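You operate a simulated robot arm through the tools that you are given. There is no shell and no other tool. Be economical: measure what you need, move in short steps, check, and stop when the job is done.

You are at the controls of a simulated robot arm. One attempt, no reset.

TASK
Start the chain drive, halt it by its stop, then reset the stop.
Fine: one start only; drive switch off before the stop is twisted out. Where these are worked on the way, their far stop is far enough and under half their travel is too little: drive switch.

It is judged by the outcome, as a careful person would: the job done as asked, and still so three seconds after it is handed in. It fails if anything else is knocked over, pushed out of place, dropped, spilled or broken.

THE ROBOT
A 6-joint arm with a two-finger parallel gripper on a trunk, on a base that drives. Base frame: it is fixed to the floor where the robot stands at the start and does not move with it; the origin is under the middle of the robot, x ahead of it, y to its left, z up. Units: m, rad, N and s.
With the tool pointing down near the work surface it reaches from about 0.36 to 0.9 m from the robot's upright axis, wherever it stands. Its first joint turns from -2.007 to 2.007 rad. Places, roughly: chain drive [0.6, 0.2, 0.9]; drive stop [0.6, 0, 0.9]; drive switch [0.5, 0, 0.9]. Payload 3.43 kg.
The TCP is the grasp point between the finger pads, 0.034 m short of the fingertips. In the tool frame z runs along the fingers and y along their closing line. Largest opening 0.128 m; finger width 0.024, thickness 0.012; the body of the gripper, 0.048 by 0.13 m, starts 0.096 m behind the TCP.
Orientation is that of the tool frame in the base frame, as a unit quaternion [x, y, z, w]. With the fingers straight down and closing along the base's y, the tool's x points along the base's -x, its y along +y and its z along -z.

THE INTERFACE
- The arm moves only by the tool send_rows. Its argument "series" is text: rows parted by semicolons, each of 6 numbers parted by spaces: the shift along the tool's x, y, z in mm, then the turn, a rotation vector about the tool's x, y, z in rad. In form: dx dy dz wx wy wz; .... A call has 1 to 12 rows; each row is the pose to reach, as a shift and turn from the pose commanded when the call began, along the tool's axes at that moment. "fingers" is the gripper command, from -1 (fully open) to 1 (shut), values between in proportion, set as the call begins (left out, the last holds). Each row takes 0.2 s and may step no farther than 0.05 m and 0.15 rad from the row before; otherwise, or with a gripper value out of range, the whole call is refused. Where a pose cannot be reached the arm comes as near as it can. A force on the tool above 90 N (or 10 N above the force at the start of the call, whichever is more), or a blocked arm, ends the call early, and 0.2 s more pass. Each finger travels about 0.108 m/s and halts on what it meets, pressing with about 25 N; the grip force reading is that of the motor and also rises with nothing between the fingers. The clock runs only during rows and for 0.2 s after the last one: add rows that repeat a pose to give the fingers time. It gives the time, the measured TCP pose, the force on the tool (base axes), the opening and the grip force at its end, in the units of the frame above (readings bear some noise), with the torque about the TCP (base axes, N m) and any sound that the robot's microphone picked up.
- Cameras (640 x 400 px; columns grow to the right, rows downward): "scene" is now at [0.0583, 0.1835, 1.2329]; the picture's right is [-0.07, -1.00, 0.00], its down [-0.40, 0.03, -0.92] and it looks along [0.91, -0.07, -0.40] (base axes); focal length 258 px, centre (320, 200). "wrist" rides on the gripper at [0.076, -0.011, -0.16] in the tool frame; the picture's right is [0.15, 0.99, 0.00], its down [-0.88, 0.13, -0.46] and it looks along [-0.45, 0.07, 0.89] (tool axes); focal length 234 px, centre (320, 200). There is no depth. A picture from a camera that has moved, and an enlarged one, comes with that camera's place and axes in the base frame and with its lens. The place of the scene camera against the robot may be out by one fixed shift of up to 0.025 m in any direction.
- get_image(camera): a new picture of that camera. No time passes.
- move_column(by): slides the trunk up (or, below 0, down) by that many m; the arm and the scene camera ride with it, the base frame stays. It gives what a move gives, with no picture.
- roll_base(legs): drives the robot by 1 to 6 legs, each [ahead, turn to the left] in m and rad, along the robot's own axes; the way and the turn of a leg run together, so that a leg with both is an arc; at most 1.5 m and 3.142 rad a leg. The arm and the cameras ride along, it lands a little off, and it stops where it bumps. It gives what a move gives.
- pan_tilt(pan, tilt): turns the head with the scene camera to pan (to the left, within 1.798 rad either way) and tilt (down, from -0.506 to 1.204), counted from straight ahead of the robot. It gives what a move gives.
- enlarge(camera, box): a new picture of the part [left, top, right, bottom] of that camera's present view, enlarged. No time passes.
- sign_off(): hands the job in; it is judged then, once.

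Work in short steps. Places have to be worked out from the pictures, the camera data and where the tool is seen: move nearer, look again, correct. Check each grasp and each placing, and mend what went wrong. You have 120 turns and 78 pictures in all, those below and enlarged ones among them. Open the gripper and draw the arm clear of the work before you hand the job in, unless the task says otherwise; then end with one line.

The tools are called after "Call:" as name(argument=value, ...) on one line, values as JSON. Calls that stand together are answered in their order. send_rows: Moves the arm, as the interface text tells. Its arguments: {"type":"object","properties":{"series":{"type":"string"},"fingers":{"type":"number"}},"required":["series"]} The other tools are called the same way: move_column (by) slides the trunk up or down; roll_base (legs) drives the base; pan_tilt (pan, tilt) turns the head that bears the scene camera; get_image (camera) takes a picture; enlarge (camera, box) takes an enlarged picture of a part of a camera's view; sign_off () hands the job in.

At the start:

```text
time: 0.0
eef_pos: [0.4365, -0.117, 1.07]
tcp_rot: [0.002, 1.0, -0.001, 0.0]
force: [0.9, -0.1, 0.1]
wrist_torque: [-0.01, 0.03, 0.02]
grip_width: 0.1279
finger_force: 0.1
trunk travel left (down, up): [-0.5, 0.29]
robot x, y, heading: [-0.0004, -0.0005, 0.001]
head pan, tilt: [-0.073, 0.412]
```

scene: 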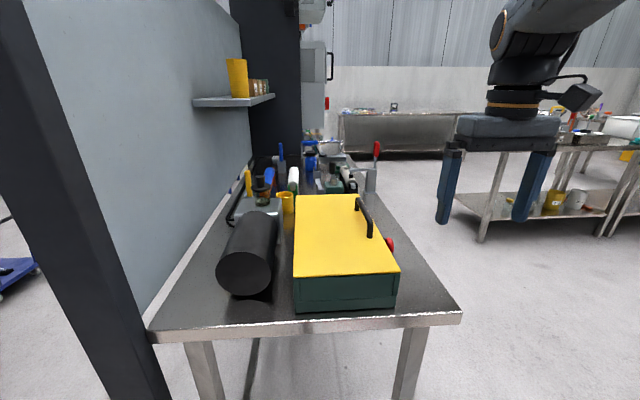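
wrist: 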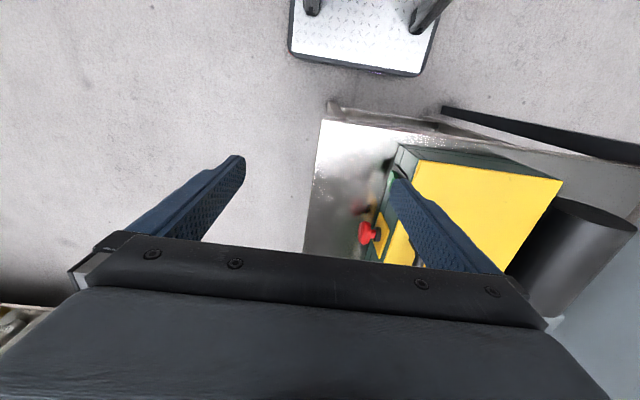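

The drive's controls seem to be on its right-hand (-y) face; I look closer with both cameras.

Call:
enlarge(camera="wrist", box=[300, 130, 460, 270])

Call:
enlarge(camera="scene", box=[220, 130, 460, 330])

```text
2.86 times, centred on (380, 200) of wrist
camera zoom: at [0.3593, -0.1285, 1.2291], right [-0.15, 0.99, 0.0], down [0.88, 0.13, 0.46], along [0.45, 0.07, -0.89], focal length 669 px, centre (149, 200)
```

zoom: 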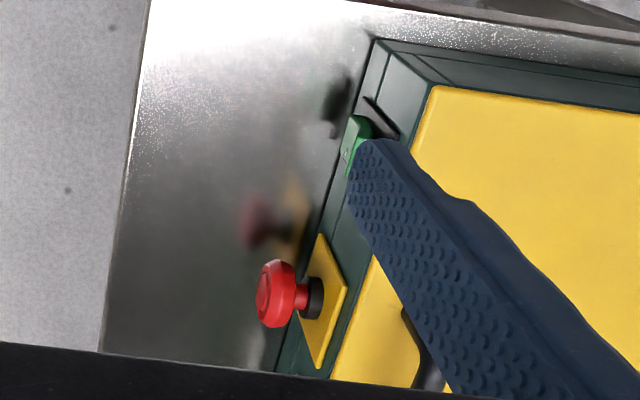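

```text
2.00 times, centred on (340, 230) of scene
camera zoom: at [0.0583, 0.1835, 1.2329], right [-0.07, -1.0, 0.0], down [-0.4, 0.03, -0.92], along [0.91, -0.07, -0.4], focal length 515 px, centre (280, 140)
```

zoom: 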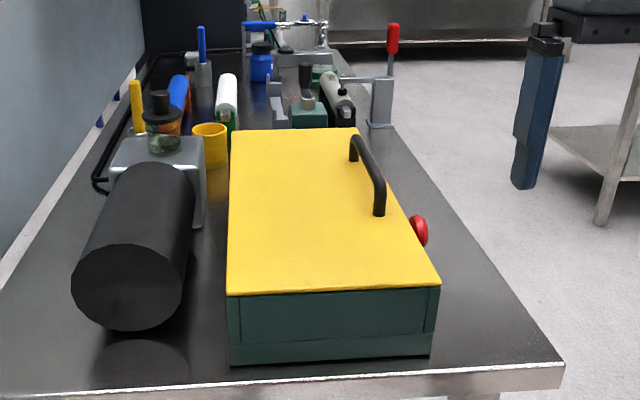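

The stop's head is near (0.575, -0.016, 0.9) and the green switch near (0.474, 0.0, 0.9), both on the -y face. I back off to -y and swing the tool to point along +y, to view the face.

Call:
send_rows(series="-6 -20 6 -0.143 0 0; -12 -40 12 -0.286 0 0; -18 -60 18 -0.428 0 0; -24 -80 24 -0.571 0 0; -30 -100 30 -0.714 0 0; -36 -110 36 -0.857 0 0; -42 -120 42 -1.0 0 0; -48 -125 50 -1.142 0 0; -54 -130 58 -1.285 0 0; -60 -133 66 -1.428 0 0; -63 -133 70 -1.571 0 0; -63 -133 70 -1.571 0 0")

Call:
get_image(camera="wrist")

Call:
get_image(camera="scene")

```text
time: 2.6
eef_pos: [0.4923, -0.1851, 0.9494]
tcp_rot: [0.003, 0.709, 0.705, 0.002]
force: [0.5, -0.8, 0.6]
wrist_torque: [0.03, 0.01, -0.02]
grip_width: 0.1281
finger_force: 0.1
out of reach, approached as far as the arm can: row 10, 11, 12
trunk travel left (down, up): [-0.5, 0.29]
robot x, y, heading: [0.0031, -0.0001, 0.003]
head pan, tilt: [-0.073, 0.412]
```

```text
73 pictures are left
camera wrist: at [0.4152, -0.3442, 0.9401], right [-0.15, 0.01, 0.99], down [0.88, -0.46, 0.13], along [0.46, 0.89, 0.06], focal length 234 px, centre (320, 200)
```

wrist: 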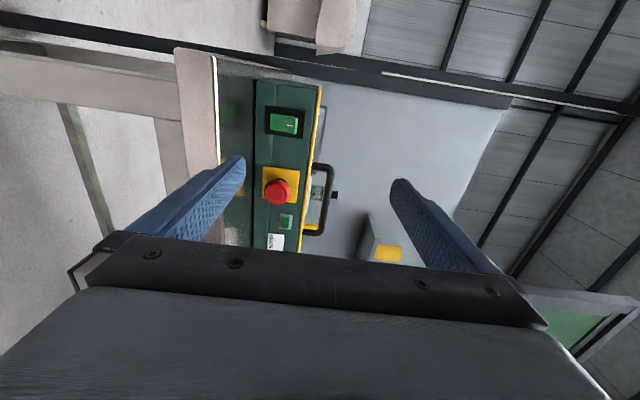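

```text
72 pictures are left
camera scene: at [0.0583, 0.1834, 1.2329], right [-0.07, -1.0, 0.0], down [-0.4, 0.03, -0.92], along [0.91, -0.07, -0.4], focal length 258 px, centre (320, 200)
```

scene: 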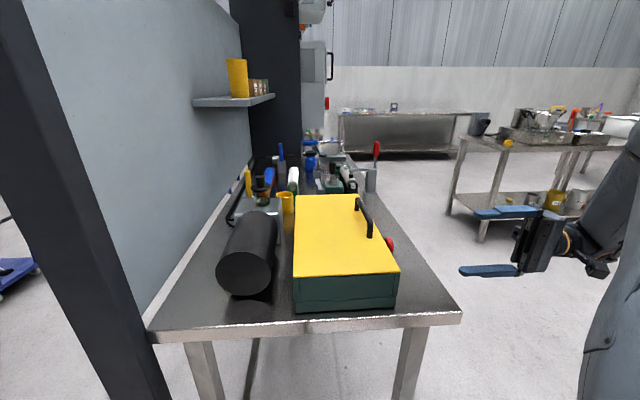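

I can see the face: green rocker switch, red stop, a small green thing and a label. I enlarge it.

Call:
enlarge(camera="wrist", box=[220, 75, 348, 255])

Call:
enlarge(camera="wrist", box=[250, 95, 314, 135])

Call:
enlarge(camera="wrist", box=[250, 205, 330, 255])

```text
2.22 times, centred on (284, 165) of wrist
camera zoom: at [0.4152, -0.3442, 0.9401], right [-0.15, 0.01, 0.99], down [0.88, -0.46, 0.13], along [0.46, 0.89, 0.06], focal length 520 px, centre (400, 278)
```

zoom: 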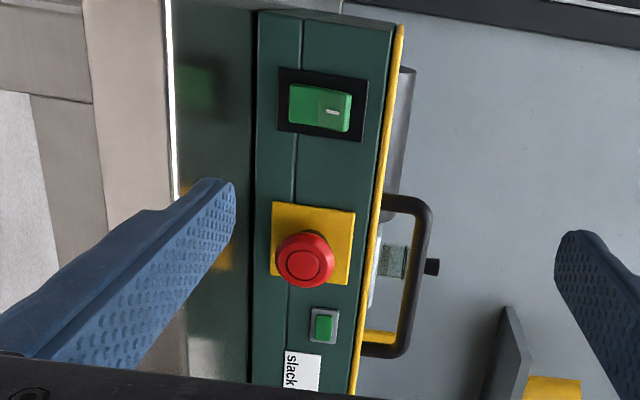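

```text
10.00 times, centred on (282, 115) of wrist
camera zoom: at [0.4152, -0.3442, 0.9401], right [-0.15, 0.01, 0.99], down [0.88, -0.46, 0.13], along [0.46, 0.89, 0.06], focal length 2342 px, centre (700, 1050)
```

zoom: 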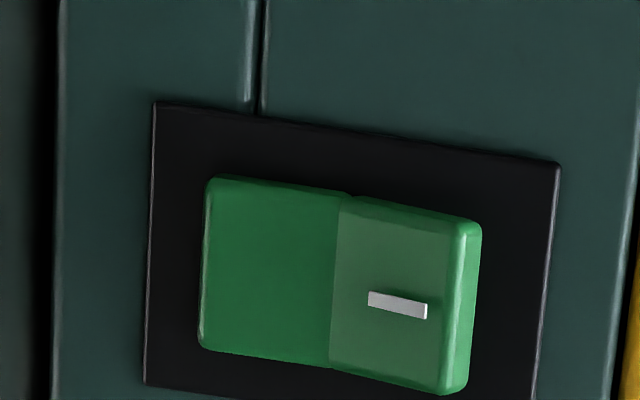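

```text
8.00 times, centred on (290, 230) of wrist
camera zoom: at [0.4152, -0.3442, 0.9401], right [-0.15, 0.01, 0.99], down [0.88, -0.46, 0.13], along [0.46, 0.89, 0.06], focal length 1873 px, centre (560, -40)
```

zoom: 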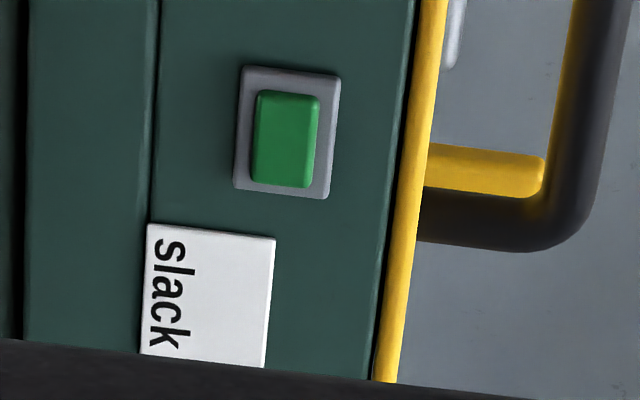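

Rocker (off now, top half "I" raised) is centred near (0.484, ~0.01, 0.893), stop head front near (0.58, -0.021, 0.895). I close the fingers and line up with the rocker's upper half, still well short of it.

Call:
send_rows(series="2 -10 15 0 0 0; 4 -20 30 0 0 0; 6 -30 45 0 0 0; 8 -40 65 0 0 0; 8 -40 65 0 0 0", fingers=1)

Call:
get_image(camera="wrist")

```text
time: 3.8
eef_pos: [0.4846, -0.1211, 0.9107]
tcp_rot: [0.001, 0.707, 0.707, -0.001]
force: [-1.3, 0.0, -0.5]
wrist_torque: [-0.01, 0.02, 0.01]
grip_width: 0.0
finger_force: 25.7
trunk travel left (down, up): [-0.5, 0.29]
robot x, y, heading: [-0.0037, 0.0009, 0.002]
head pan, tilt: [-0.073, 0.412]
```

```text
68 pictures are left
camera wrist: at [0.4091, -0.2799, 0.8987], right [-0.15, 0.0, 0.99], down [0.88, -0.46, 0.13], along [0.45, 0.89, 0.07], focal length 234 px, centre (320, 200)
```

wrist: 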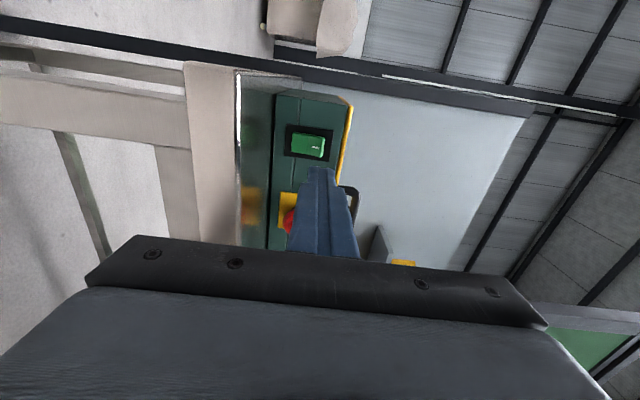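

Pose is as commanded. I advance so the fingertips are about 2 cm short of the rocker and look.

Call:
send_rows(series="0 0 25 0 0 0; 0 0 50 0 0 0; 0 0 68 0 0 0; 0 0 68 0 0 0")

Call:
enlarge(camera="wrist", box=[240, 100, 400, 260])

Call:
enlarge(camera="scene", box=[340, 180, 480, 320])

```text
time: 4.8
eef_pos: [0.4835, -0.0535, 0.9103]
tcp_rot: [-0.001, 0.708, 0.706, -0.001]
force: [-0.2, -0.2, 0.2]
wrist_torque: [0.01, 0.0, 0.0]
grip_width: 0.0
finger_force: 25.6
trunk travel left (down, up): [-0.5, 0.29]
robot x, y, heading: [0.0014, -0.0024, 0.002]
head pan, tilt: [-0.073, 0.412]
```

```text
2.50 times, centred on (320, 180) of wrist
camera zoom: at [0.4088, -0.2123, 0.8985], right [-0.15, 0.0, 0.99], down [0.88, -0.46, 0.13], along [0.45, 0.89, 0.07], focal length 585 px, centre (320, 250)
```

zoom: 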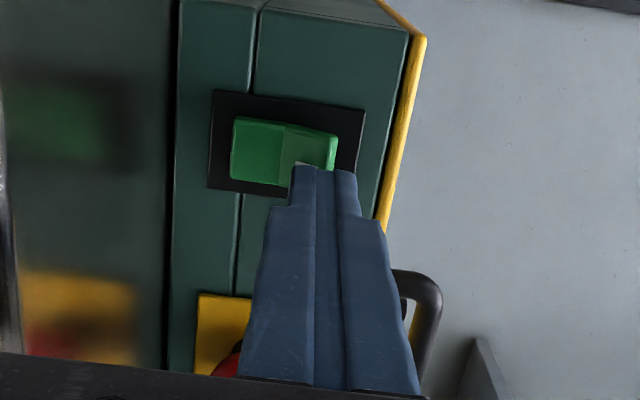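

```text
2.86 times, centred on (410, 250) of scene
camera zoom: at [0.0583, 0.1834, 1.2329], right [-0.07, -1.0, 0.0], down [-0.4, 0.03, -0.92], along [0.91, -0.07, -0.4], focal length 736 px, centre (63, 57)
```

zoom: 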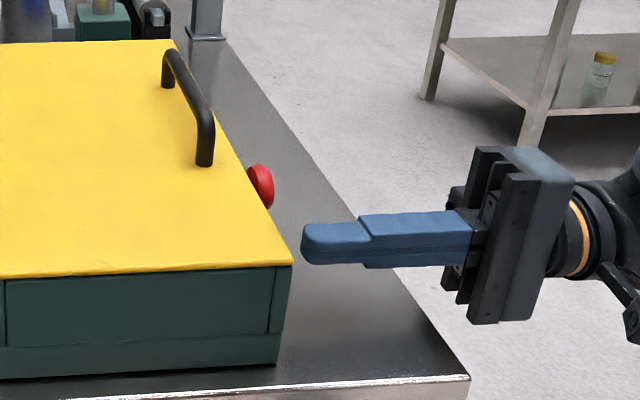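

Tips are at y≈-0.02, bezel at y≈0.028 centred (0.483, 0.895): the tips sit on the upper half. I press in slowly.

Call:
send_rows(series="0 0 8 0 0 0; 0 0 16 0 0 0; 0 0 20 0 0 0; 0 0 24 0 0 0; 0 0 28 0 0 0; 0 0 32 0 0 0; 0 0 36 0 0 0")

Call:
enlarge(camera="wrist", box=[240, 100, 400, 260])

```text
time: 6.4
eef_pos: [0.4845, -0.0334, 0.9103]
tcp_rot: [0.003, 0.708, 0.706, 0.006]
force: [-11.1, -92.1, -9.8]
wrist_torque: [-0.6, -0.16, 1.4]
grip_width: 0.0001
finger_force: 25.3
trunk travel left (down, up): [-0.5, 0.29]
robot x, y, heading: [-0.0011, 0.001, -0.017]
head pan, tilt: [-0.073, 0.412]
stopped in row 7: the force on the tool passed its limit at 93 N (the readings are from after the stop); the commanded pose is now the measured one
```

```text
2.50 times, centred on (320, 180) of wrist
camera zoom: at [0.4064, -0.1915, 0.8994], right [-0.15, 0.01, 0.99], down [0.87, -0.47, 0.14], along [0.46, 0.88, 0.06], focal length 585 px, centre (320, 250)
```

zoom: 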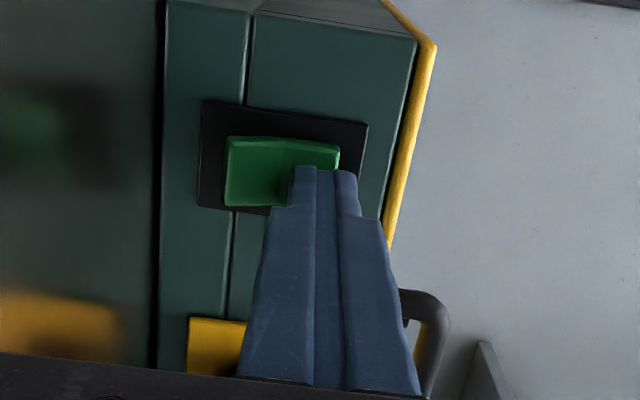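

93 N at tip y≈0 with no sound: perhaps the rocker tipped, perhaps I pressed too near its pivot. I back off and look.

Call:
send_rows(series="0 0 -20 0 0 0; 0 0 -45 0 0 0; 0 30 -60 0 0 0; 0 30 -60 0 0 0")

Call:
enlarge(camera="wrist", box=[240, 100, 400, 260])

Call:
get_image(camera="scene")

```text
time: 7.4
eef_pos: [0.4829, -0.0739, 0.9384]
tcp_rot: [0.002, 0.713, 0.701, 0.001]
force: [-0.2, -0.5, -0.3]
wrist_torque: [0.0, -0.01, 0.01]
grip_width: 0.0
finger_force: 24.7
trunk travel left (down, up): [-0.5, 0.29]
robot x, y, heading: [-0.0011, 0.0041, -0.009]
head pan, tilt: [-0.073, 0.412]
```

```text
2.50 times, centred on (320, 180) of wrist
camera zoom: at [0.407, -0.233, 0.9292], right [-0.14, 0.02, 0.99], down [0.88, -0.46, 0.14], along [0.46, 0.89, 0.05], focal length 585 px, centre (320, 250)
```

zoom: 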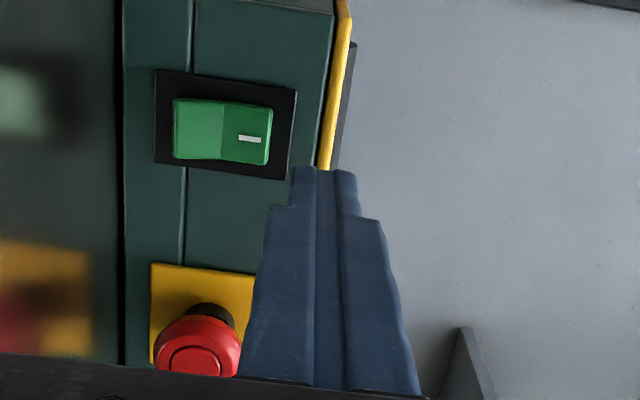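

```text
63 pictures are left
camera scene: at [0.0591, 0.1825, 1.2329], right [-0.08, -1.0, 0.0], down [-0.4, 0.03, -0.92], along [0.91, -0.07, -0.4], focal length 258 px, centre (320, 200)
```

scene: 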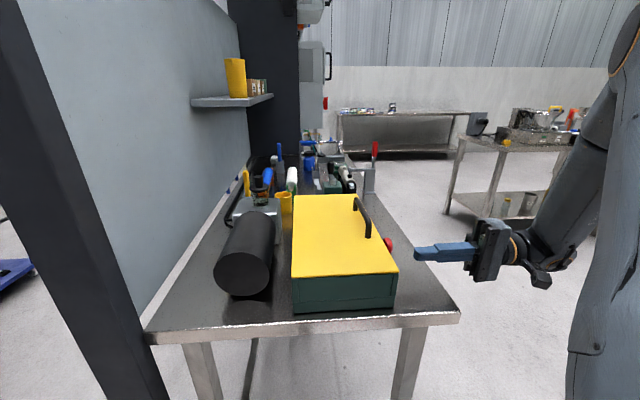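

The rocker's shading has swapped: the "I" half seems pressed now. I back off towards the first viewing pose to verify and see the small green window.

Call:
send_rows(series="0 10 -35 0 0 0; 0 20 -70 0 0 0; 0 25 -105 0 0 0; 0 25 -105 0 0 0")

Call:
get_image(camera="wrist")

```text
time: 8.4
eef_pos: [0.4821, -0.1786, 0.9651]
tcp_rot: [0.001, 0.712, 0.702, 0.002]
force: [-0.6, 0.2, 0.2]
wrist_torque: [0.03, 0.0, 0.02]
grip_width: 0.0
finger_force: 24.6
trunk travel left (down, up): [-0.5, 0.29]
robot x, y, heading: [-0.0058, -0.0001, -0.003]
head pan, tilt: [-0.073, 0.412]
```

```text
62 pictures are left
camera wrist: at [0.4063, -0.3367, 0.9558], right [-0.15, 0.02, 0.99], down [0.88, -0.46, 0.14], along [0.45, 0.89, 0.05], focal length 234 px, centre (320, 200)
```

wrist: 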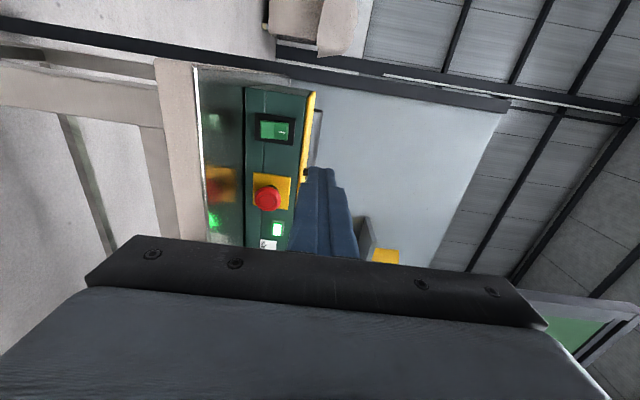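

The lamp is lit: drive running. Before the stop, I roll the tool +90° about its axis so the wide gripper body lies flat (table clearance) and the wrist camera sits above.

Call:
send_rows(series="0 0 0 0 0 0.143; 0 0 0 0 0 0.286; 0 0 0 0 0 0.428; 0 0 0 0 0 0.571; 0 0 0 0 0 0.714; 0 0 0 0 0 0.857; 0 0 0 0 0 1.0; 0 0 0 0 0 1.142; 0 0 0 0 0 1.285; 0 0 0 0 0 1.428; 0 0 0 0 0 1.571; 0 0 0 0 0 1.571")

Call:
get_image(camera="wrist")

```text
time: 11.0
eef_pos: [0.4834, -0.177, 0.9652]
tcp_rot: [0.506, 0.502, 0.497, -0.495]
force: [0.0, 0.0, 0.0]
wrist_torque: [0.04, 0.02, 0.0]
grip_width: 0.0002
finger_force: 25.3
trunk travel left (down, up): [-0.5, 0.29]
robot x, y, heading: [-0.0015, -0.0025, -0.005]
head pan, tilt: [-0.073, 0.412]
```

```text
61 pictures are left
camera wrist: at [0.4718, -0.335, 1.0434], right [0.99, 0.0, 0.14], down [0.13, -0.47, -0.87], along [0.07, 0.88, -0.47], focal length 234 px, centre (320, 200)
```

wrist: 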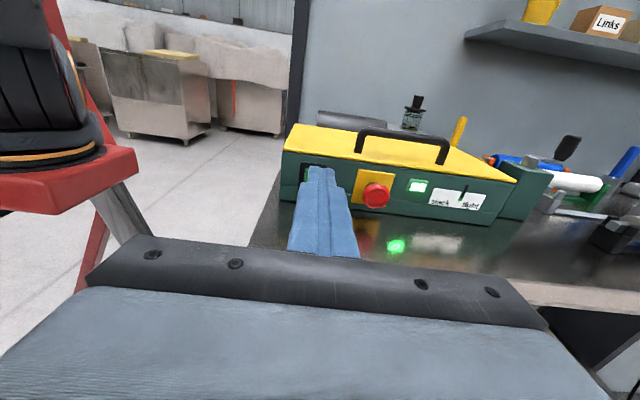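

Clear view: stop unpressed, lamp lit. I line the closed fingertips up about 4 cm in front of the stop.

Call:
send_rows(series="-18 24 0 0 0 0; -36 48 20 0 0 0; -54 72 40 0 0 0; -71 96 60 0 0 0; -71 96 82 0 0 0; -71 96 82 0 0 0")

Call:
get_image(camera="wrist")

Call:
enlarge(camera="scene", box=[340, 180, 500, 340])

```text
time: 12.4
eef_pos: [0.5822, -0.0951, 0.8928]
tcp_rot: [0.505, 0.504, 0.496, -0.495]
force: [0.0, -0.1, -0.6]
wrist_torque: [-0.02, 0.0, -0.02]
grip_width: 0.0
finger_force: 25.2
trunk travel left (down, up): [-0.5, 0.29]
robot x, y, heading: [0.0017, 0.0006, -0.002]
head pan, tilt: [-0.073, 0.412]
```

```text
60 pictures are left
camera wrist: at [0.5685, -0.2541, 0.9708], right [0.99, 0.0, 0.15], down [0.13, -0.47, -0.87], along [0.07, 0.88, -0.47], focal length 234 px, centre (320, 200)
```

wrist: 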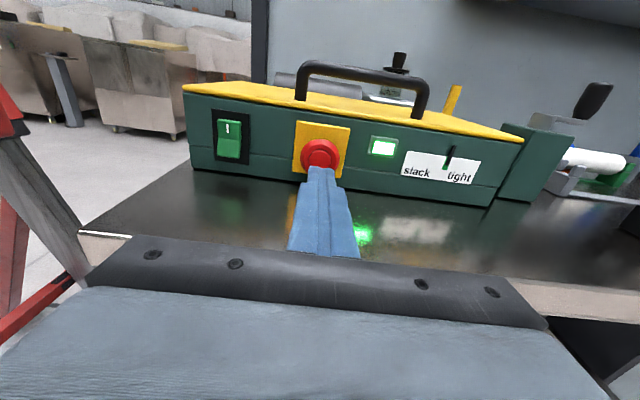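

```text
2.50 times, centred on (420, 260) of scene
camera zoom: at [0.0593, 0.1825, 1.2329], right [-0.08, -1.0, 0.0], down [-0.4, 0.03, -0.92], along [0.91, -0.07, -0.4], focal length 644 px, centre (70, 50)
```

zoom: 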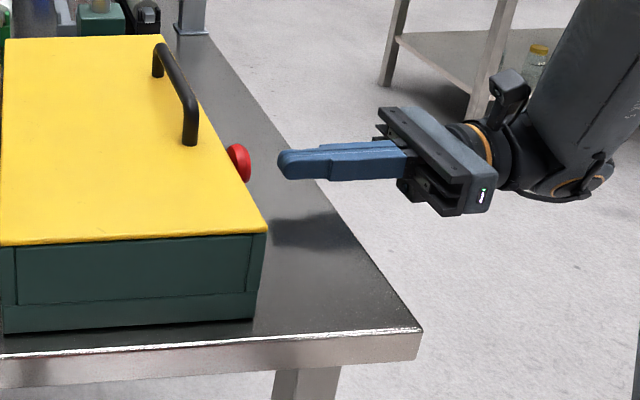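

Aligned on the stop. I push in, gently at the end.

Call:
send_rows(series="0 -2 20 0 0 0; 0 -2 32 0 0 0; 0 -2 38 0 0 0; 0 -2 42 0 0 0; 0 -2 46 0 0 0; 0 -2 50 0 0 0; 0 -2 53 0 0 0; 0 -2 56 0 0 0")

Call:
get_image(camera="wrist")

```text
time: 14.2
eef_pos: [0.5779, -0.0534, 0.8914]
tcp_rot: [0.506, 0.499, 0.5, -0.495]
force: [-14.8, -83.4, -31.5]
wrist_torque: [-0.75, -0.64, 0.32]
grip_width: 0.0001
finger_force: 25.4
trunk travel left (down, up): [-0.5, 0.29]
robot x, y, heading: [-0.0033, 0.0021, -0.014]
head pan, tilt: [-0.073, 0.412]
```

```text
58 pictures are left
camera wrist: at [0.565, -0.2117, 0.9692], right [0.99, -0.01, 0.14], down [0.12, -0.47, -0.88], along [0.08, 0.88, -0.46], focal length 234 px, centre (320, 200)
```

wrist: 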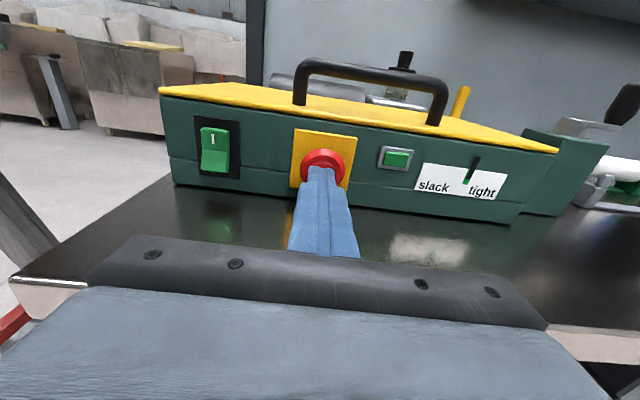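

The lamp went out. I back off and check that the stop stays latched.

Call:
send_rows(series="0 0 -20 0 0 0; 0 0 -45 0 0 0; 0 -30 -65 0 0 0; 0 -60 -75 0 0 0; 0 -60 -75 0 0 0")

Call:
get_image(camera="wrist")

Call:
enlarge(camera="wrist", box=[240, 100, 480, 250])

```text
time: 15.4
eef_pos: [0.5185, -0.116, 0.8932]
tcp_rot: [0.505, 0.502, 0.497, -0.495]
force: [-0.4, -0.3, 0.2]
wrist_torque: [0.01, -0.01, -0.03]
grip_width: 0.0
finger_force: 25.0
trunk travel left (down, up): [-0.5, 0.29]
robot x, y, heading: [0.0013, 0.0014, -0.005]
head pan, tilt: [-0.073, 0.412]
```

```text
57 pictures are left
camera wrist: at [0.5065, -0.2739, 0.9712], right [0.99, 0.0, 0.15], down [0.13, -0.47, -0.87], along [0.07, 0.88, -0.46], focal length 234 px, centre (320, 200)
```

wrist: 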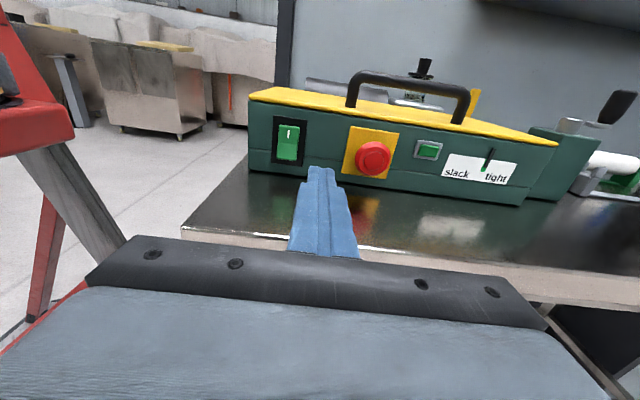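

```text
2.67 times, centred on (360, 175) of wrist
camera zoom: at [0.5065, -0.2739, 0.9712], right [0.99, 0.0, 0.15], down [0.13, -0.47, -0.87], along [0.07, 0.88, -0.46], focal length 624 px, centre (213, 267)
```

zoom: 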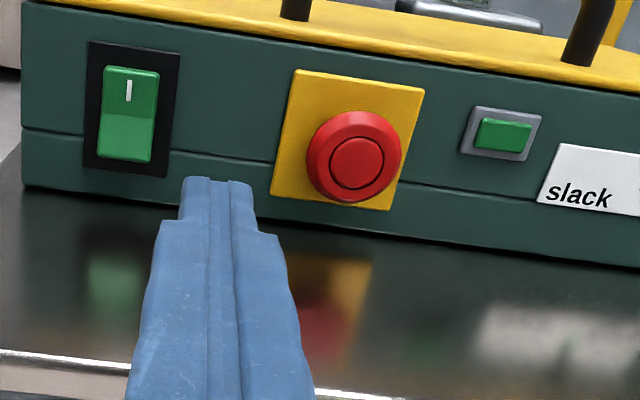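

Stop holds latched (lamp off), rocker still at "I". Next I press the rocker's lower half to switch it off.

Call:
send_rows(series="-7 -18 0 0 0 0; -13 -35 15 0 0 0; -13 -35 35 0 0 0; -13 -35 55 0 0 0; -13 -35 63 0 0 0; -13 -35 69 0 0 0; -13 -35 74 0 0 0; -13 -35 79 0 0 0; -13 -35 83 0 0 0; -13 -35 87 0 0 0; -13 -35 91 0 0 0")

Call:
get_image(camera="wrist")

```text
time: 17.8
eef_pos: [0.4829, -0.0342, 0.8779]
tcp_rot: [0.504, 0.502, 0.499, -0.495]
force: [-10.2, -69.8, -22.6]
wrist_torque: [0.02, -0.88, 0.42]
grip_width: 0.0
finger_force: 25.4
trunk travel left (down, up): [-0.5, 0.29]
robot x, y, heading: [-0.0019, -0.002, -0.014]
head pan, tilt: [-0.073, 0.412]
```

```text
55 pictures are left
camera wrist: at [0.4711, -0.1918, 0.9563], right [0.99, 0.0, 0.15], down [0.13, -0.47, -0.88], along [0.07, 0.88, -0.46], focal length 234 px, centre (320, 200)
```

wrist: 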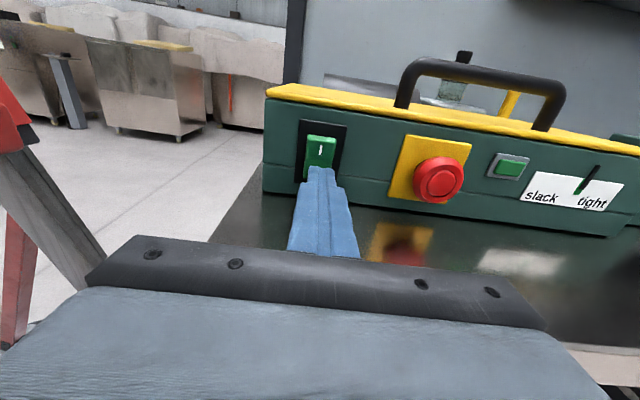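

Pressed with 70 N; the upper half looks raised. I back off, open the gripper toward the stop and check.

Call:
send_rows(series="0 0 -25 0 0 0; 5 0 -60 0 0 0; 12 40 -80 0 0 0; 14 60 -100 0 0 0; 14 60 -100 0 0 0")

Call:
enlarge(camera="wrist", box=[240, 100, 480, 250])

```text
time: 19.0
eef_pos: [0.5439, -0.1243, 0.8952]
tcp_rot: [0.505, 0.502, 0.497, -0.496]
force: [-0.1, -0.7, -0.3]
wrist_torque: [-0.01, -0.02, 0.04]
grip_width: 0.0
finger_force: 25.1
trunk travel left (down, up): [-0.5, 0.29]
robot x, y, heading: [0.0001, 0.0003, -0.005]
head pan, tilt: [-0.073, 0.412]
```

```text
2.67 times, centred on (360, 175) of wrist
camera zoom: at [0.5315, -0.2823, 0.9731], right [0.99, 0.0, 0.15], down [0.13, -0.47, -0.87], along [0.07, 0.88, -0.46], focal length 624 px, centre (213, 267)
```

zoom: 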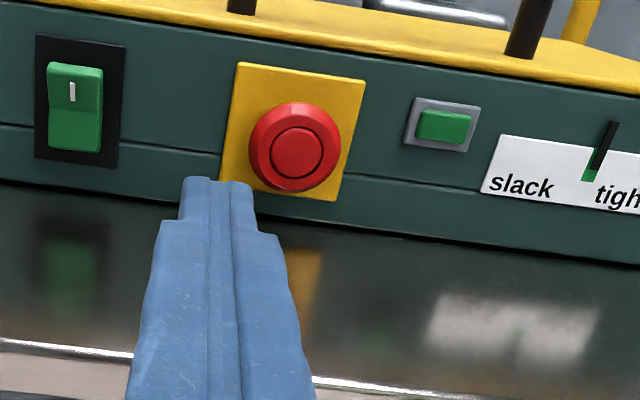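

The rocker is off again, lamp dark. For the twist (clockwise, seen from the front) I pre-roll -0.35 rad, half open, and line up with the stop head at about (0.581, 0.896).

Call:
send_rows(series="0 12 0 0 0 -0.12; 1 25 0 0 0 -0.24; 1 37 12 0 0 -0.35; 1 37 24 0 0 -0.35; 1 37 24 0 0 -0.35", fingers=0)

Call:
get_image(camera="wrist")

Call:
enlarge(camera="scene", box=[340, 180, 500, 340])

```text
time: 20.2
eef_pos: [0.5801, -0.0996, 0.8952]
tcp_rot: [0.41, 0.583, 0.575, -0.401]
force: [0.1, -0.2, -0.7]
wrist_torque: [-0.02, 0.0, 0.0]
grip_width: 0.0635
finger_force: 0.0
trunk travel left (down, up): [-0.5, 0.29]
robot x, y, heading: [-0.0007, -0.0003, -0.008]
head pan, tilt: [-0.073, 0.412]
```

```text
53 pictures are left
camera wrist: at [0.5426, -0.259, 0.9645], right [0.88, 0.0, 0.48], down [0.42, -0.47, -0.77], along [0.22, 0.88, -0.41], focal length 234 px, centre (320, 200)
```

wrist: 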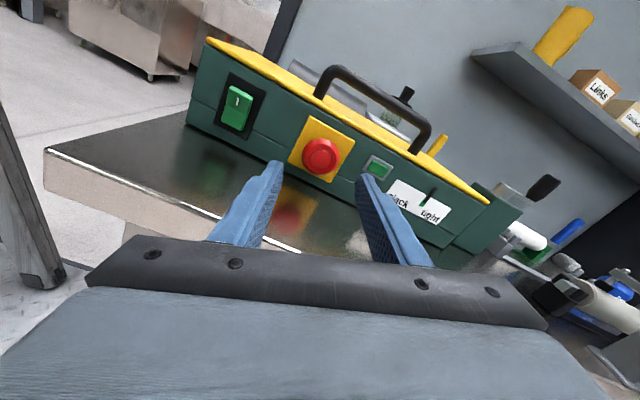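

```text
2.50 times, centred on (420, 260) of scene
camera zoom: at [0.0593, 0.1818, 1.2329], right [-0.08, -1.0, 0.0], down [-0.4, 0.03, -0.92], along [0.91, -0.07, -0.4], focal length 644 px, centre (70, 50)
```

zoom: 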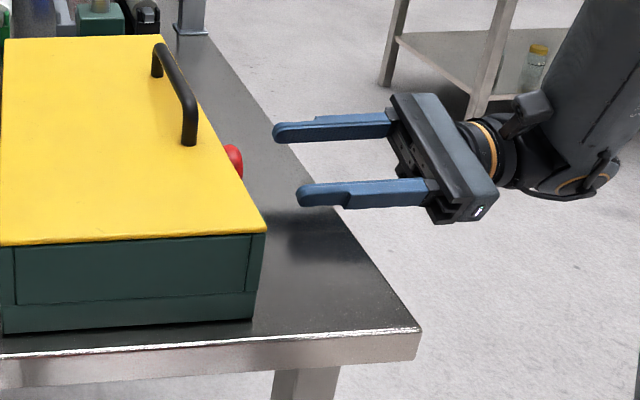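

Aligned within ~2 mm. I advance so the fingers straddle the head.

Call:
send_rows(series="0 0 20 0 0 0; 0 0 40 0 0 0; 0 0 55 0 0 0; 0 0 68 0 0 0; 0 0 68 0 0 0")

Call:
get_image(camera="wrist")

Call:
enlarge(camera="scene", box=[340, 180, 500, 340])

```text
time: 21.4
eef_pos: [0.5798, -0.0322, 0.8923]
tcp_rot: [0.411, 0.582, 0.575, -0.401]
force: [-0.4, -0.3, 0.0]
wrist_torque: [-0.07, 0.02, 0.03]
grip_width: 0.0642
finger_force: 0.0
trunk travel left (down, up): [-0.5, 0.29]
robot x, y, heading: [-0.0, -0.002, -0.004]
head pan, tilt: [-0.073, 0.412]
```

```text
51 pictures are left
camera wrist: at [0.5432, -0.1904, 0.963], right [0.88, 0.0, 0.48], down [0.42, -0.47, -0.78], along [0.22, 0.88, -0.41], focal length 234 px, centre (320, 200)
```

wrist: 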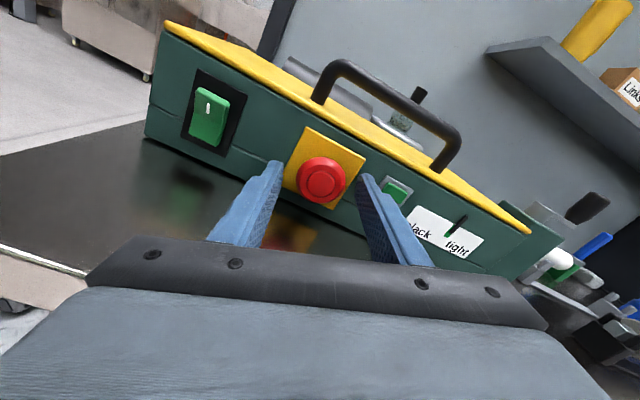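

```text
2.50 times, centred on (420, 260) of scene
camera zoom: at [0.0593, 0.1818, 1.2329], right [-0.08, -1.0, 0.0], down [-0.4, 0.03, -0.92], along [0.91, -0.07, -0.4], focal length 644 px, centre (70, 50)
```

zoom: 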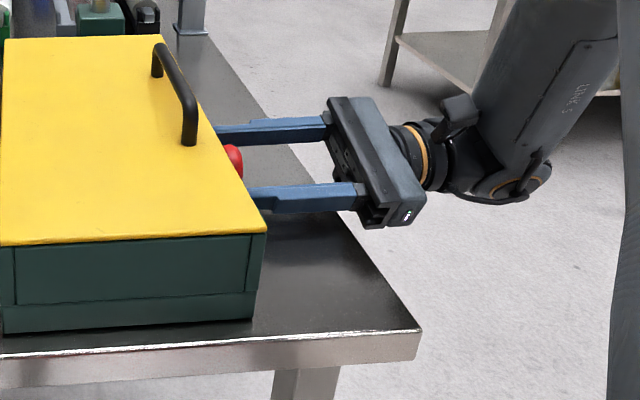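

The fingers straddle the head; I raise 4 mm to its centre and close.

Call:
send_rows(series="4 1.4 0 0 0 0; 4 1.4 0 0 0 0; 4 1.4 0 0 0 0; 4 1.4 0 0 0 0", fingers=1)

Call:
get_image(camera="wrist")

```text
time: 22.4
eef_pos: [0.5799, -0.0325, 0.895]
tcp_rot: [0.411, 0.583, 0.574, -0.401]
force: [-17.0, -2.0, -41.8]
wrist_torque: [-0.96, 0.01, 0.16]
grip_width: 0.0387
finger_force: 45.1
trunk travel left (down, up): [-0.5, 0.29]
robot x, y, heading: [-0.0005, 0.0024, -0.006]
head pan, tilt: [-0.073, 0.412]
```

```text
49 pictures are left
camera wrist: at [0.5432, -0.1903, 0.9659], right [0.88, 0.01, 0.47], down [0.42, -0.47, -0.78], along [0.22, 0.88, -0.42], focal length 234 px, centre (320, 200)
```

wrist: 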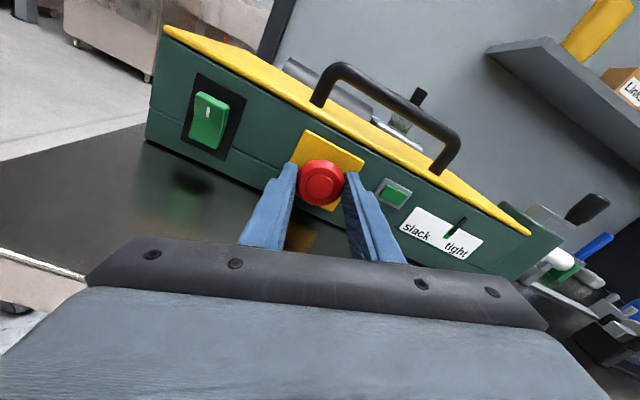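

Gripped at 38.7 mm but with ~45 N sideways load, mostly downward on the tool; I ease down 3 mm to relieve it, then see.

Call:
send_rows(series="-3 -2 0 0 0 0; -3 -2 0 0 0 0")

```text
time: 23.0
eef_pos: [0.5785, -0.0319, 0.896]
tcp_rot: [0.409, 0.583, 0.577, -0.4]
force: [-7.8, -0.2, -11.9]
wrist_torque: [-1.31, -0.01, 0.34]
grip_width: 0.039
finger_force: 45.3
trunk travel left (down, up): [-0.5, 0.29]
robot x, y, heading: [-0.0013, 0.0003, -0.002]
head pan, tilt: [-0.073, 0.412]
```

Load relieved. I twist clockwise by 0.7 rad about the tool axis.

Call:
send_rows(series="0 0 0 0 0 0.1; 0 0 0 0 0 0.2; 0 0 0 0 0 0.3; 0 0 0 0 0 0.4; 0 0 0 0 0 0.5; 0 0 0 0 0 0.6; 0 0 0 0 0 0.7; 0 0 0 0 0 0.7")

Call:
get_image(camera="wrist")

```text
time: 24.8
eef_pos: [0.5803, -0.0326, 0.8948]
tcp_rot: [0.584, 0.408, 0.404, -0.574]
force: [12.9, -9.5, 25.6]
wrist_torque: [0.01, -0.02, 0.77]
grip_width: 0.0391
finger_force: 45.0
trunk travel left (down, up): [-0.5, 0.29]
robot x, y, heading: [-0.0002, 0.0003, -0.006]
head pan, tilt: [-0.073, 0.412]
```

```text
48 pictures are left
camera wrist: at [0.5946, -0.1908, 0.9728], right [0.98, -0.01, -0.2], down [-0.18, -0.47, -0.87], along [-0.09, 0.88, -0.46], focal length 234 px, centre (320, 200)
```

wrist: 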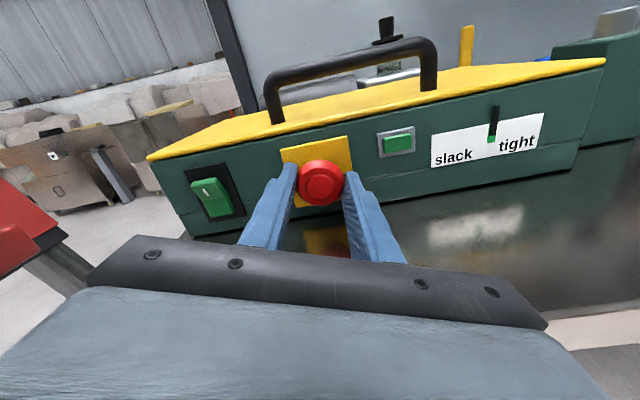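

Torque about the axis is near zero now. I open and draw back to see whether the stop has popped out.

Call:
send_rows(series="0 0 0 0 0 0; 0 0 0 0 0 0; 0 0 -20 0 0 0; 0 0 -45 0 0 0; 0 0 -70 0 0 0; 0 0 -70 0 0 0", fingers=0)

Call:
get_image(camera="wrist")

Call:
enlarge(camera="scene", box=[340, 180, 500, 340])

```text
time: 26.2
eef_pos: [0.5788, -0.104, 0.8961]
tcp_rot: [0.585, 0.407, 0.403, -0.574]
force: [0.6, 0.0, 0.5]
wrist_torque: [-0.03, 0.01, 0.0]
grip_width: 0.064
finger_force: 0.0
trunk travel left (down, up): [-0.5, 0.29]
robot x, y, heading: [0.0007, -0.0038, -0.005]
head pan, tilt: [-0.073, 0.412]
```

```text
47 pictures are left
camera wrist: at [0.594, -0.2607, 0.9737], right [0.98, -0.01, -0.2], down [-0.18, -0.47, -0.86], along [-0.09, 0.88, -0.46], focal length 234 px, centre (320, 200)
```

wrist: 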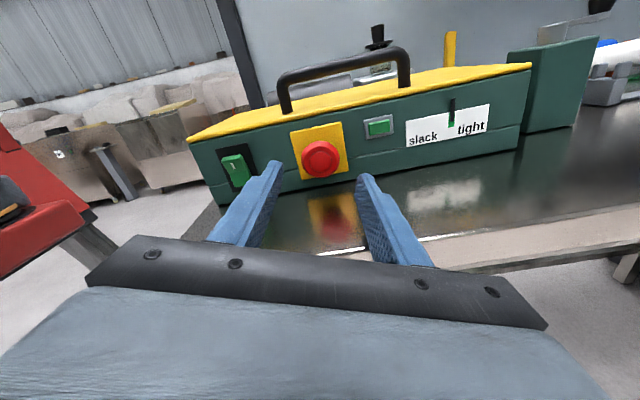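

```text
2.50 times, centred on (420, 260) of scene
camera zoom: at [0.0593, 0.1818, 1.2329], right [-0.08, -1.0, 0.0], down [-0.4, 0.03, -0.92], along [0.91, -0.07, -0.4], focal length 644 px, centre (70, 50)
```

zoom: 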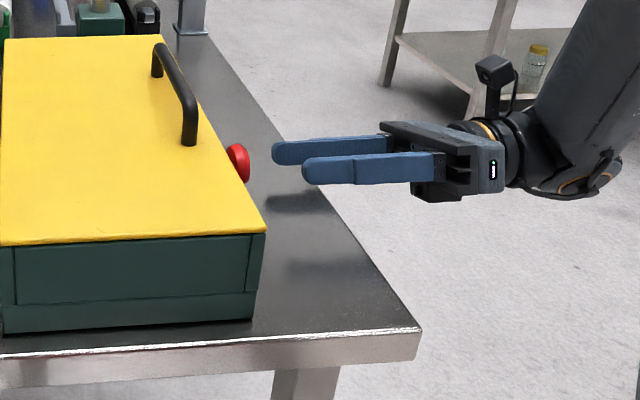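

In the scene view the head's edge moved back out (col 243 → 250; 252 before pressing). I check it closer.

Call:
enlarge(camera="scene", box=[380, 225, 420, 265])

Call:
enlarge(camera="wrist", box=[200, 100, 420, 210])

```text
10.00 times, centred on (400, 245) of scene
camera zoom: at [0.0593, 0.1818, 1.2329], right [-0.08, -1.0, 0.0], down [-0.4, 0.03, -0.92], along [0.91, -0.07, -0.4], focal length 2576 px, centre (-480, -250)
```

zoom: 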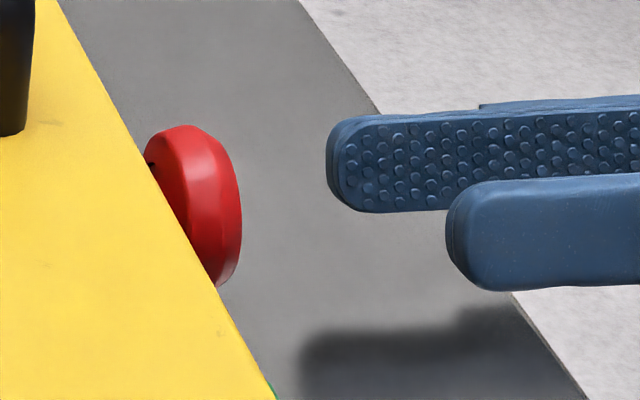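

```text
2.91 times, centred on (310, 155) of wrist
camera zoom: at [0.594, -0.2607, 0.9737], right [0.98, -0.01, -0.2], down [-0.18, -0.47, -0.86], along [-0.09, 0.88, -0.46], focal length 681 px, centre (349, 331)
```

zoom: 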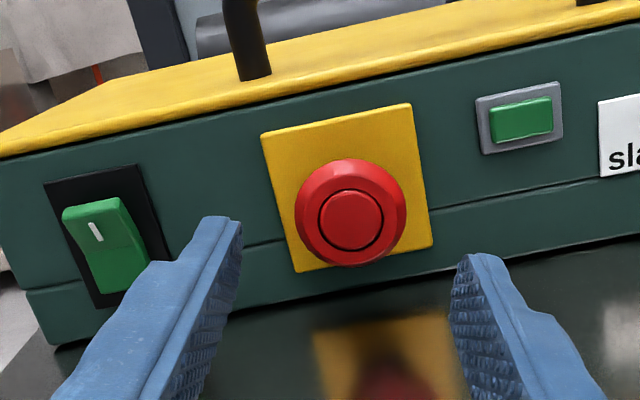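

The stop is fully out again (relative to the box corner it sits where it did at the start), rocker off, lamp dark. I draw the arm clear and open fully.

Call:
send_rows(series="10 0 -25 0 0 0; 25 0 -50 0 0 0; 40 0 -70 0 0 0; 40 0 -70 0 0 0", fingers=-1)

Call:
get_image(camera="wrist")

Call:
get_image(camera="scene")

```text
time: 27.2
eef_pos: [0.5924, -0.172, 0.9347]
tcp_rot: [0.585, 0.407, 0.403, -0.575]
force: [-0.2, 0.2, 1.3]
wrist_torque: [0.01, -0.03, -0.03]
grip_width: 0.1282
finger_force: 0.0
trunk travel left (down, up): [-0.5, 0.29]
robot x, y, heading: [-0.0003, -0.002, -0.008]
head pan, tilt: [-0.073, 0.412]
```

```text
43 pictures are left
camera wrist: at [0.6079, -0.3296, 1.0118], right [0.98, -0.01, -0.2], down [-0.18, -0.47, -0.86], along [-0.09, 0.88, -0.46], focal length 234 px, centre (320, 200)
```

wrist: 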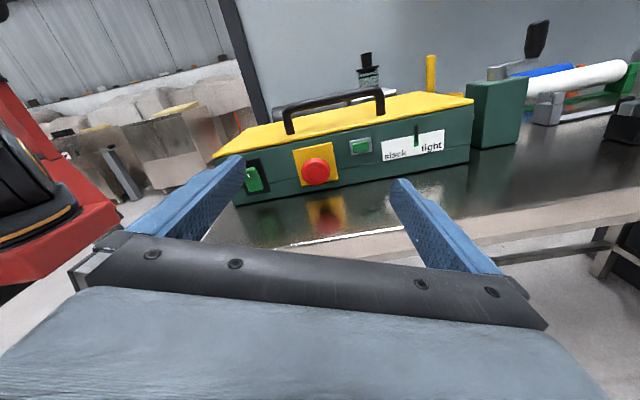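

```text
42 pictures are left
camera scene: at [0.0593, 0.1818, 1.2329], right [-0.08, -1.0, 0.0], down [-0.4, 0.03, -0.92], along [0.91, -0.07, -0.4], focal length 258 px, centre (320, 200)
```

scene: 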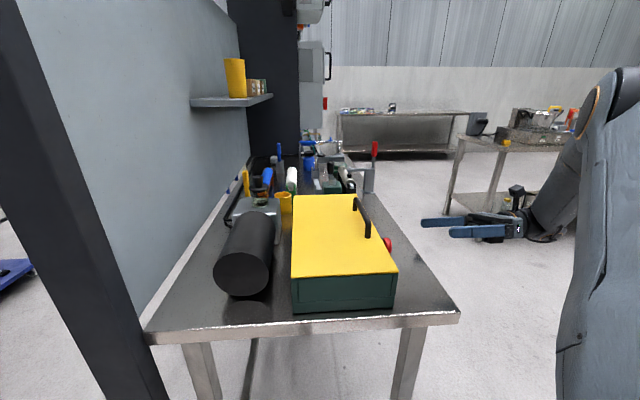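

The drive looks right; I check one spot near the motor where the jar-like part seems different from the first picture.

Call:
enlarge(camera="scene", box=[220, 130, 460, 330])

Call:
enlarge(camera="wrist", box=[300, 20, 480, 120])

```text
2.00 times, centred on (340, 230) of scene
camera zoom: at [0.0593, 0.1818, 1.2329], right [-0.08, -1.0, 0.0], down [-0.4, 0.03, -0.92], along [0.91, -0.07, -0.4], focal length 515 px, centre (280, 140)
```

zoom: 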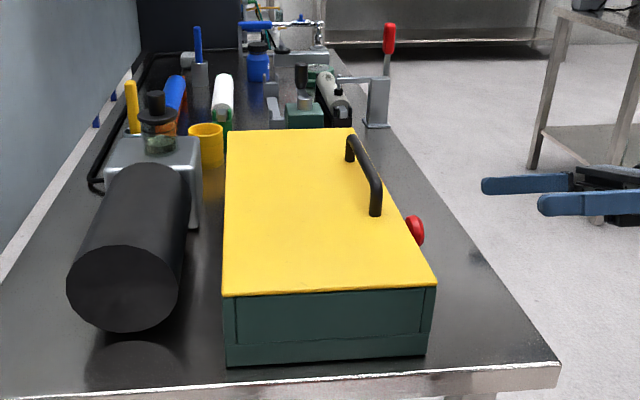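

```text
3.56 times, centred on (390, 70) of wrist
camera zoom: at [0.6079, -0.3296, 1.0118], right [0.98, -0.01, -0.2], down [-0.18, -0.47, -0.86], along [-0.09, 0.88, -0.46], focal length 833 px, centre (71, 662)
```

zoom: 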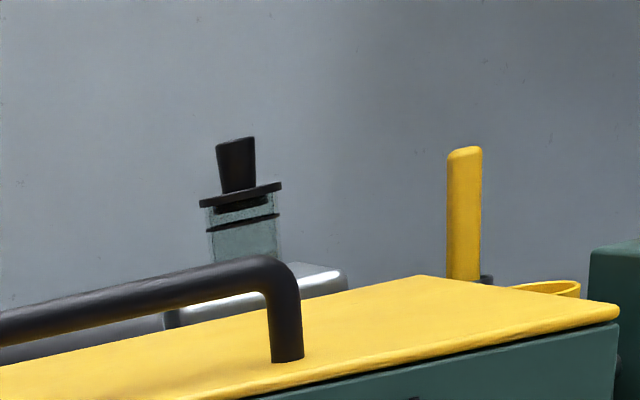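

Everything stands as it did at the start, with the arm clear and the gripper open. I hand it in.

Call:
sign_off()

```text
The job is handed in.
```

The chain drive was started once and halted by its stop. The drive switch was then turned off and the stop twisted back out; the arm is clear and nothing else was moved.
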